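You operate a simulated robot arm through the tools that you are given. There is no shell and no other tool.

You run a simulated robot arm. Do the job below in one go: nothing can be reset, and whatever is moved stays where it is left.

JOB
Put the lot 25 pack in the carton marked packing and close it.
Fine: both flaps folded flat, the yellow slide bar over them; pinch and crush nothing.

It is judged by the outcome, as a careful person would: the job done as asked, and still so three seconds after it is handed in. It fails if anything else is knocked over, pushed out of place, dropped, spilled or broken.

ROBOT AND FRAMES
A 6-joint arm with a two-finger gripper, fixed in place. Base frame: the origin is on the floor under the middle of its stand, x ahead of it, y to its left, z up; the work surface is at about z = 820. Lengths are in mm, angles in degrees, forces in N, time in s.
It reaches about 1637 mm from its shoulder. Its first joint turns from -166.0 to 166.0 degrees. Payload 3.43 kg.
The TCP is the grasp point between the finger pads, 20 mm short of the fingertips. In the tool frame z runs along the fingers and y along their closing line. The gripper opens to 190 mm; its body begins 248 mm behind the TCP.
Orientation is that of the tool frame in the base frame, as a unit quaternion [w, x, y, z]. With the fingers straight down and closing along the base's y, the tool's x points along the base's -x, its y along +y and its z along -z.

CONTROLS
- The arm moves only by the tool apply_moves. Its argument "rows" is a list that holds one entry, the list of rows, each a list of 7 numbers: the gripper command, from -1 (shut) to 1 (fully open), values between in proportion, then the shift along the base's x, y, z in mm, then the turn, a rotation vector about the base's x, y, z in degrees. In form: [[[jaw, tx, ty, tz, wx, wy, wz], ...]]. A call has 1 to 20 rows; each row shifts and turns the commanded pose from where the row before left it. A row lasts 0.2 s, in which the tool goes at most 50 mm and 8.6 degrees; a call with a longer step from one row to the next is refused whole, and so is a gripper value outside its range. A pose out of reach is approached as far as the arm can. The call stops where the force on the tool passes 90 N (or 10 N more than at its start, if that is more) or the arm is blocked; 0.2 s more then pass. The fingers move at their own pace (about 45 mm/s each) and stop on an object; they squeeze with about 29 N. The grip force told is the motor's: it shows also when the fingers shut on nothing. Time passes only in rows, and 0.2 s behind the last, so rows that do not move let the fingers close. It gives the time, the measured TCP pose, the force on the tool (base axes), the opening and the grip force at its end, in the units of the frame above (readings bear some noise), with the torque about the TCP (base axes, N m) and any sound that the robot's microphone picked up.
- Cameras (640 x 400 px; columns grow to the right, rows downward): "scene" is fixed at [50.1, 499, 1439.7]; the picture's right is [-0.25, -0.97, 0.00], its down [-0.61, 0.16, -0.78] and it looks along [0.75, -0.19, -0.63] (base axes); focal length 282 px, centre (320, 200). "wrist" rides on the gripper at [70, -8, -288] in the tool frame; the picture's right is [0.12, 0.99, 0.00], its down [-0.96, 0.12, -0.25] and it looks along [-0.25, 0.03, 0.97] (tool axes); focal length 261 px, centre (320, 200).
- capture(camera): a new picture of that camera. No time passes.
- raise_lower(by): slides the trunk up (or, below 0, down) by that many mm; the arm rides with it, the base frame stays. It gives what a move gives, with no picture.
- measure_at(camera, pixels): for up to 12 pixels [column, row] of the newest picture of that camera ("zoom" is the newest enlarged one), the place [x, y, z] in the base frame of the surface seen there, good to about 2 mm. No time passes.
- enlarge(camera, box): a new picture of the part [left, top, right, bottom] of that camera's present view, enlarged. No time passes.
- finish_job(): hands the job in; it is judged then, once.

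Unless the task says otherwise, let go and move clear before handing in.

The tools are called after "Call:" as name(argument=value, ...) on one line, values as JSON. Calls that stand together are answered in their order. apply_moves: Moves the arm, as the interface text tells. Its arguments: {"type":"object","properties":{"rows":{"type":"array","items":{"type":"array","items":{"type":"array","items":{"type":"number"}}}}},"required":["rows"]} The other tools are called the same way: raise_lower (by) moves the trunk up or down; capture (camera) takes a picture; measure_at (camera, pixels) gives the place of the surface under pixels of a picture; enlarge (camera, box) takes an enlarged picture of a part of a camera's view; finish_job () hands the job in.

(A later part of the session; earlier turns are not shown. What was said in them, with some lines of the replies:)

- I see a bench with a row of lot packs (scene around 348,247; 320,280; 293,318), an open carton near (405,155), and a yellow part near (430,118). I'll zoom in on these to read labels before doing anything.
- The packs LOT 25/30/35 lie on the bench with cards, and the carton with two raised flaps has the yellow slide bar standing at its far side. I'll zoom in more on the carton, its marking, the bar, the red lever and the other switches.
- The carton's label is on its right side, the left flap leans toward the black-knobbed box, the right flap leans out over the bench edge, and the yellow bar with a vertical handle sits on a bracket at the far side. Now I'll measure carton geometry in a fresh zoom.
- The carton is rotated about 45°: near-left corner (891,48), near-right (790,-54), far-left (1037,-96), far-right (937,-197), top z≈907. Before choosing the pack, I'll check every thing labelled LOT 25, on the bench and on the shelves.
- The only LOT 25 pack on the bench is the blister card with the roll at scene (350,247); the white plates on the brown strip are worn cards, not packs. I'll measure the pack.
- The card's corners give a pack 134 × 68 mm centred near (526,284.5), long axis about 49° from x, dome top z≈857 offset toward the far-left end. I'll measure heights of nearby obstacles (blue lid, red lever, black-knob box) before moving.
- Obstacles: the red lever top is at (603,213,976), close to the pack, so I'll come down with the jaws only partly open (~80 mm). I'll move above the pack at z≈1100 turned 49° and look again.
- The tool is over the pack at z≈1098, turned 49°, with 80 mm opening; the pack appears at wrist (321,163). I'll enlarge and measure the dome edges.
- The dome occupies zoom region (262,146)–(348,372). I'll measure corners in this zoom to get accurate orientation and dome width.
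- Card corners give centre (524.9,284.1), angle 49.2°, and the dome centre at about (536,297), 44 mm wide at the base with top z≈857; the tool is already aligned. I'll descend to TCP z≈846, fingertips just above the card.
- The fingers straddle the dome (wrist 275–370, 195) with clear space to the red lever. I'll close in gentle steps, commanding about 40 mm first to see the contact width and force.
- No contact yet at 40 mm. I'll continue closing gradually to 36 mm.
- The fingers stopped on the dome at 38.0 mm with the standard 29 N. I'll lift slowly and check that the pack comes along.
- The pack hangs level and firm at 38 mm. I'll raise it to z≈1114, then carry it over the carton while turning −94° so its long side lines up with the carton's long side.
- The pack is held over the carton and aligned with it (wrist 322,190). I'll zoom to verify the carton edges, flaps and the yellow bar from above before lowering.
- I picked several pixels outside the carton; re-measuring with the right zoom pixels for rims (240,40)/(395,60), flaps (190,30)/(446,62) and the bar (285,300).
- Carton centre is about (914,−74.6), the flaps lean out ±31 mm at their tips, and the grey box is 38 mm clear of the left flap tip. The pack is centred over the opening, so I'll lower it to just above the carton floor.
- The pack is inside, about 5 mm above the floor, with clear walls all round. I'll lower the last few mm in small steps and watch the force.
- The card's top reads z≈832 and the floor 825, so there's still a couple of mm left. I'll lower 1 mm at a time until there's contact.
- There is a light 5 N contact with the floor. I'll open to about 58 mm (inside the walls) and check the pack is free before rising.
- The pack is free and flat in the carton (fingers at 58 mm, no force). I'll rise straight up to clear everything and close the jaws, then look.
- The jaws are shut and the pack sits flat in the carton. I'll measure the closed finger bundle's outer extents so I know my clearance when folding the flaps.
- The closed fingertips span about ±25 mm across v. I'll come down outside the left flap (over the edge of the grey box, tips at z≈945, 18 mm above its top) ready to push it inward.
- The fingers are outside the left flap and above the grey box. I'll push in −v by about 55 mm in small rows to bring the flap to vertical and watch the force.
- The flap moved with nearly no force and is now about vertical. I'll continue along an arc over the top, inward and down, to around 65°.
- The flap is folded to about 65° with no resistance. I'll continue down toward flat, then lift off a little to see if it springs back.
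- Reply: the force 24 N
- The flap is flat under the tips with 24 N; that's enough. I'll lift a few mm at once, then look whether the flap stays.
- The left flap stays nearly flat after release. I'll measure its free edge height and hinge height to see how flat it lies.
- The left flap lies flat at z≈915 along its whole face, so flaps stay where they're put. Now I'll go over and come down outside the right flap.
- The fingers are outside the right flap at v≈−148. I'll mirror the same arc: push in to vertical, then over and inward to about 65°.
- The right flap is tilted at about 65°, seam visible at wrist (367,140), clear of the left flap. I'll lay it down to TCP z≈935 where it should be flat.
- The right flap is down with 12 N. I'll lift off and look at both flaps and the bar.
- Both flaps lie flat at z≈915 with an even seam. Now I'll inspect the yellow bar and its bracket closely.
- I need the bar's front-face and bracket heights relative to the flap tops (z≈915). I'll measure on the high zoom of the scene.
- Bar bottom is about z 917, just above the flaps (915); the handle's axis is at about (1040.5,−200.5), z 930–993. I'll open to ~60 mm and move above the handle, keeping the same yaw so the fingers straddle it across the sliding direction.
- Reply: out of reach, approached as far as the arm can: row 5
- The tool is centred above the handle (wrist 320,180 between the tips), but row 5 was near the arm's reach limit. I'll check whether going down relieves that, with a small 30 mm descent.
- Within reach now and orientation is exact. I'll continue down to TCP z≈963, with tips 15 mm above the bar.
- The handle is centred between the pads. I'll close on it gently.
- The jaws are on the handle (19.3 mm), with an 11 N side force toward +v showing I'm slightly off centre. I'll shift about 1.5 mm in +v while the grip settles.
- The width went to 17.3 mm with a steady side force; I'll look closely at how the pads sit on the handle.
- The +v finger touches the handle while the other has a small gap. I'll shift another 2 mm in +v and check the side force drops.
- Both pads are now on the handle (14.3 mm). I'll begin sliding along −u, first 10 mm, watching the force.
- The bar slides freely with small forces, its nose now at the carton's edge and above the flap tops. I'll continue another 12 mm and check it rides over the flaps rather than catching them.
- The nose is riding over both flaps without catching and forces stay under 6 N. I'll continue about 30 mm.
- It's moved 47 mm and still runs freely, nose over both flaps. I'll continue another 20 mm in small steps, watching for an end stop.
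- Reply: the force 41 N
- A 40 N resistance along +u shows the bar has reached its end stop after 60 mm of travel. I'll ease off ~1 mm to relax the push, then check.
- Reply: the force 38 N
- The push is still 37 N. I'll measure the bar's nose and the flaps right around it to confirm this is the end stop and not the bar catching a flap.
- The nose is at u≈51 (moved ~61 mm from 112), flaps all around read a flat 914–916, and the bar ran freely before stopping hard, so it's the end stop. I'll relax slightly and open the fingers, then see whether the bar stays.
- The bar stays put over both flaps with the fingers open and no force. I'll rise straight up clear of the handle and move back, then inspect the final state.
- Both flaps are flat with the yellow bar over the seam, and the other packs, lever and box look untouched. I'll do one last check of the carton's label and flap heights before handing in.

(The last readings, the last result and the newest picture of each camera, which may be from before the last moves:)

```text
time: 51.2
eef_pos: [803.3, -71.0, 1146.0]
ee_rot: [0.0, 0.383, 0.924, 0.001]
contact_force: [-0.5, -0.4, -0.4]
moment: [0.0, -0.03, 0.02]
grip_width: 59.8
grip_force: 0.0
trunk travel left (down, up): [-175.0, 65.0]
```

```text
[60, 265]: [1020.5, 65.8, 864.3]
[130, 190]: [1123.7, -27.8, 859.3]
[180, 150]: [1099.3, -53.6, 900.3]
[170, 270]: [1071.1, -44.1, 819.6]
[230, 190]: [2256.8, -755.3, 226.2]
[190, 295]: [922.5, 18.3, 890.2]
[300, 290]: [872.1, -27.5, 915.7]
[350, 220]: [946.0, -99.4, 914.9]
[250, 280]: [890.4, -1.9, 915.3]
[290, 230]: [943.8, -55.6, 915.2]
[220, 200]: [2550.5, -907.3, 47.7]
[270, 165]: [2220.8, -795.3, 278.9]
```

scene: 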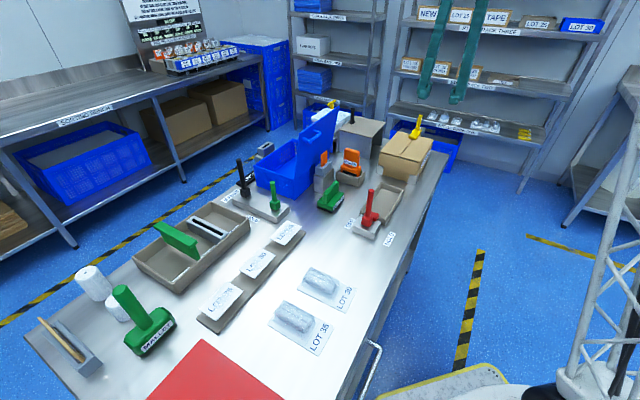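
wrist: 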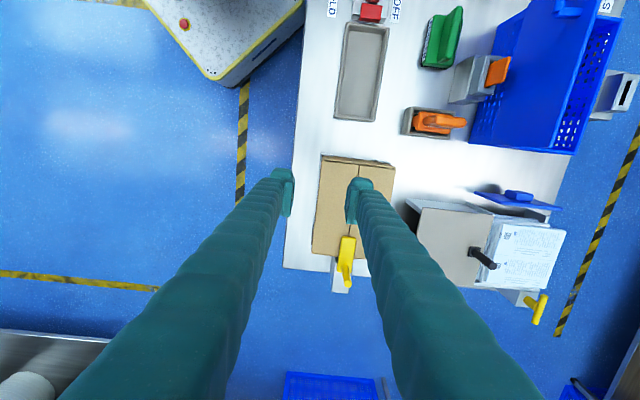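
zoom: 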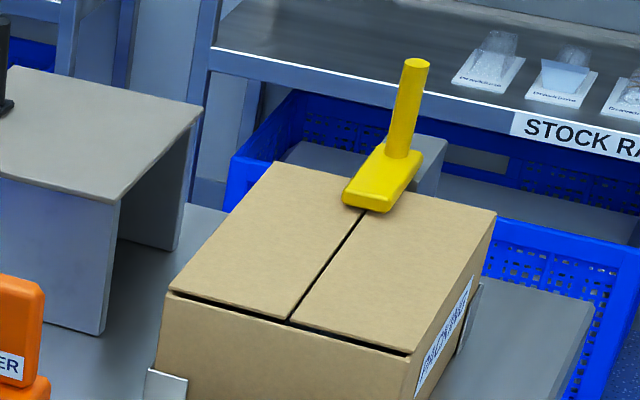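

The carton's label reads PACKING, both flaps measure a flat z≈915, and the yellow bar lies over the seam at its end stop. The LOT 25 pack is inside, the gripper is clear and nothing else has moved, so I'm handing in.

Call:
finish_job()

```text
The job is handed in.
```

The LOT 25 pack is in the carton marked PACKING, and the carton is closed. I've handed the job in.

- **Pack:** it sits flat on the carton floor, and I set it down with only about 5 N of contact.
- **Flaps:** both are folded flat at z ≈ 915 and stayed down when I let go.
- **Slide bar:** the yellow bar slid freely for about 60 mm, then stopped hard. I took that as its end stop. It now covers about 50 mm of the seam across both flaps, and it stayed in place after release.
- **Surroundings:** in the last pictures the other packs, the red lever and the grey box look untouched. The gripper was open and clear of the carton before I handed in.
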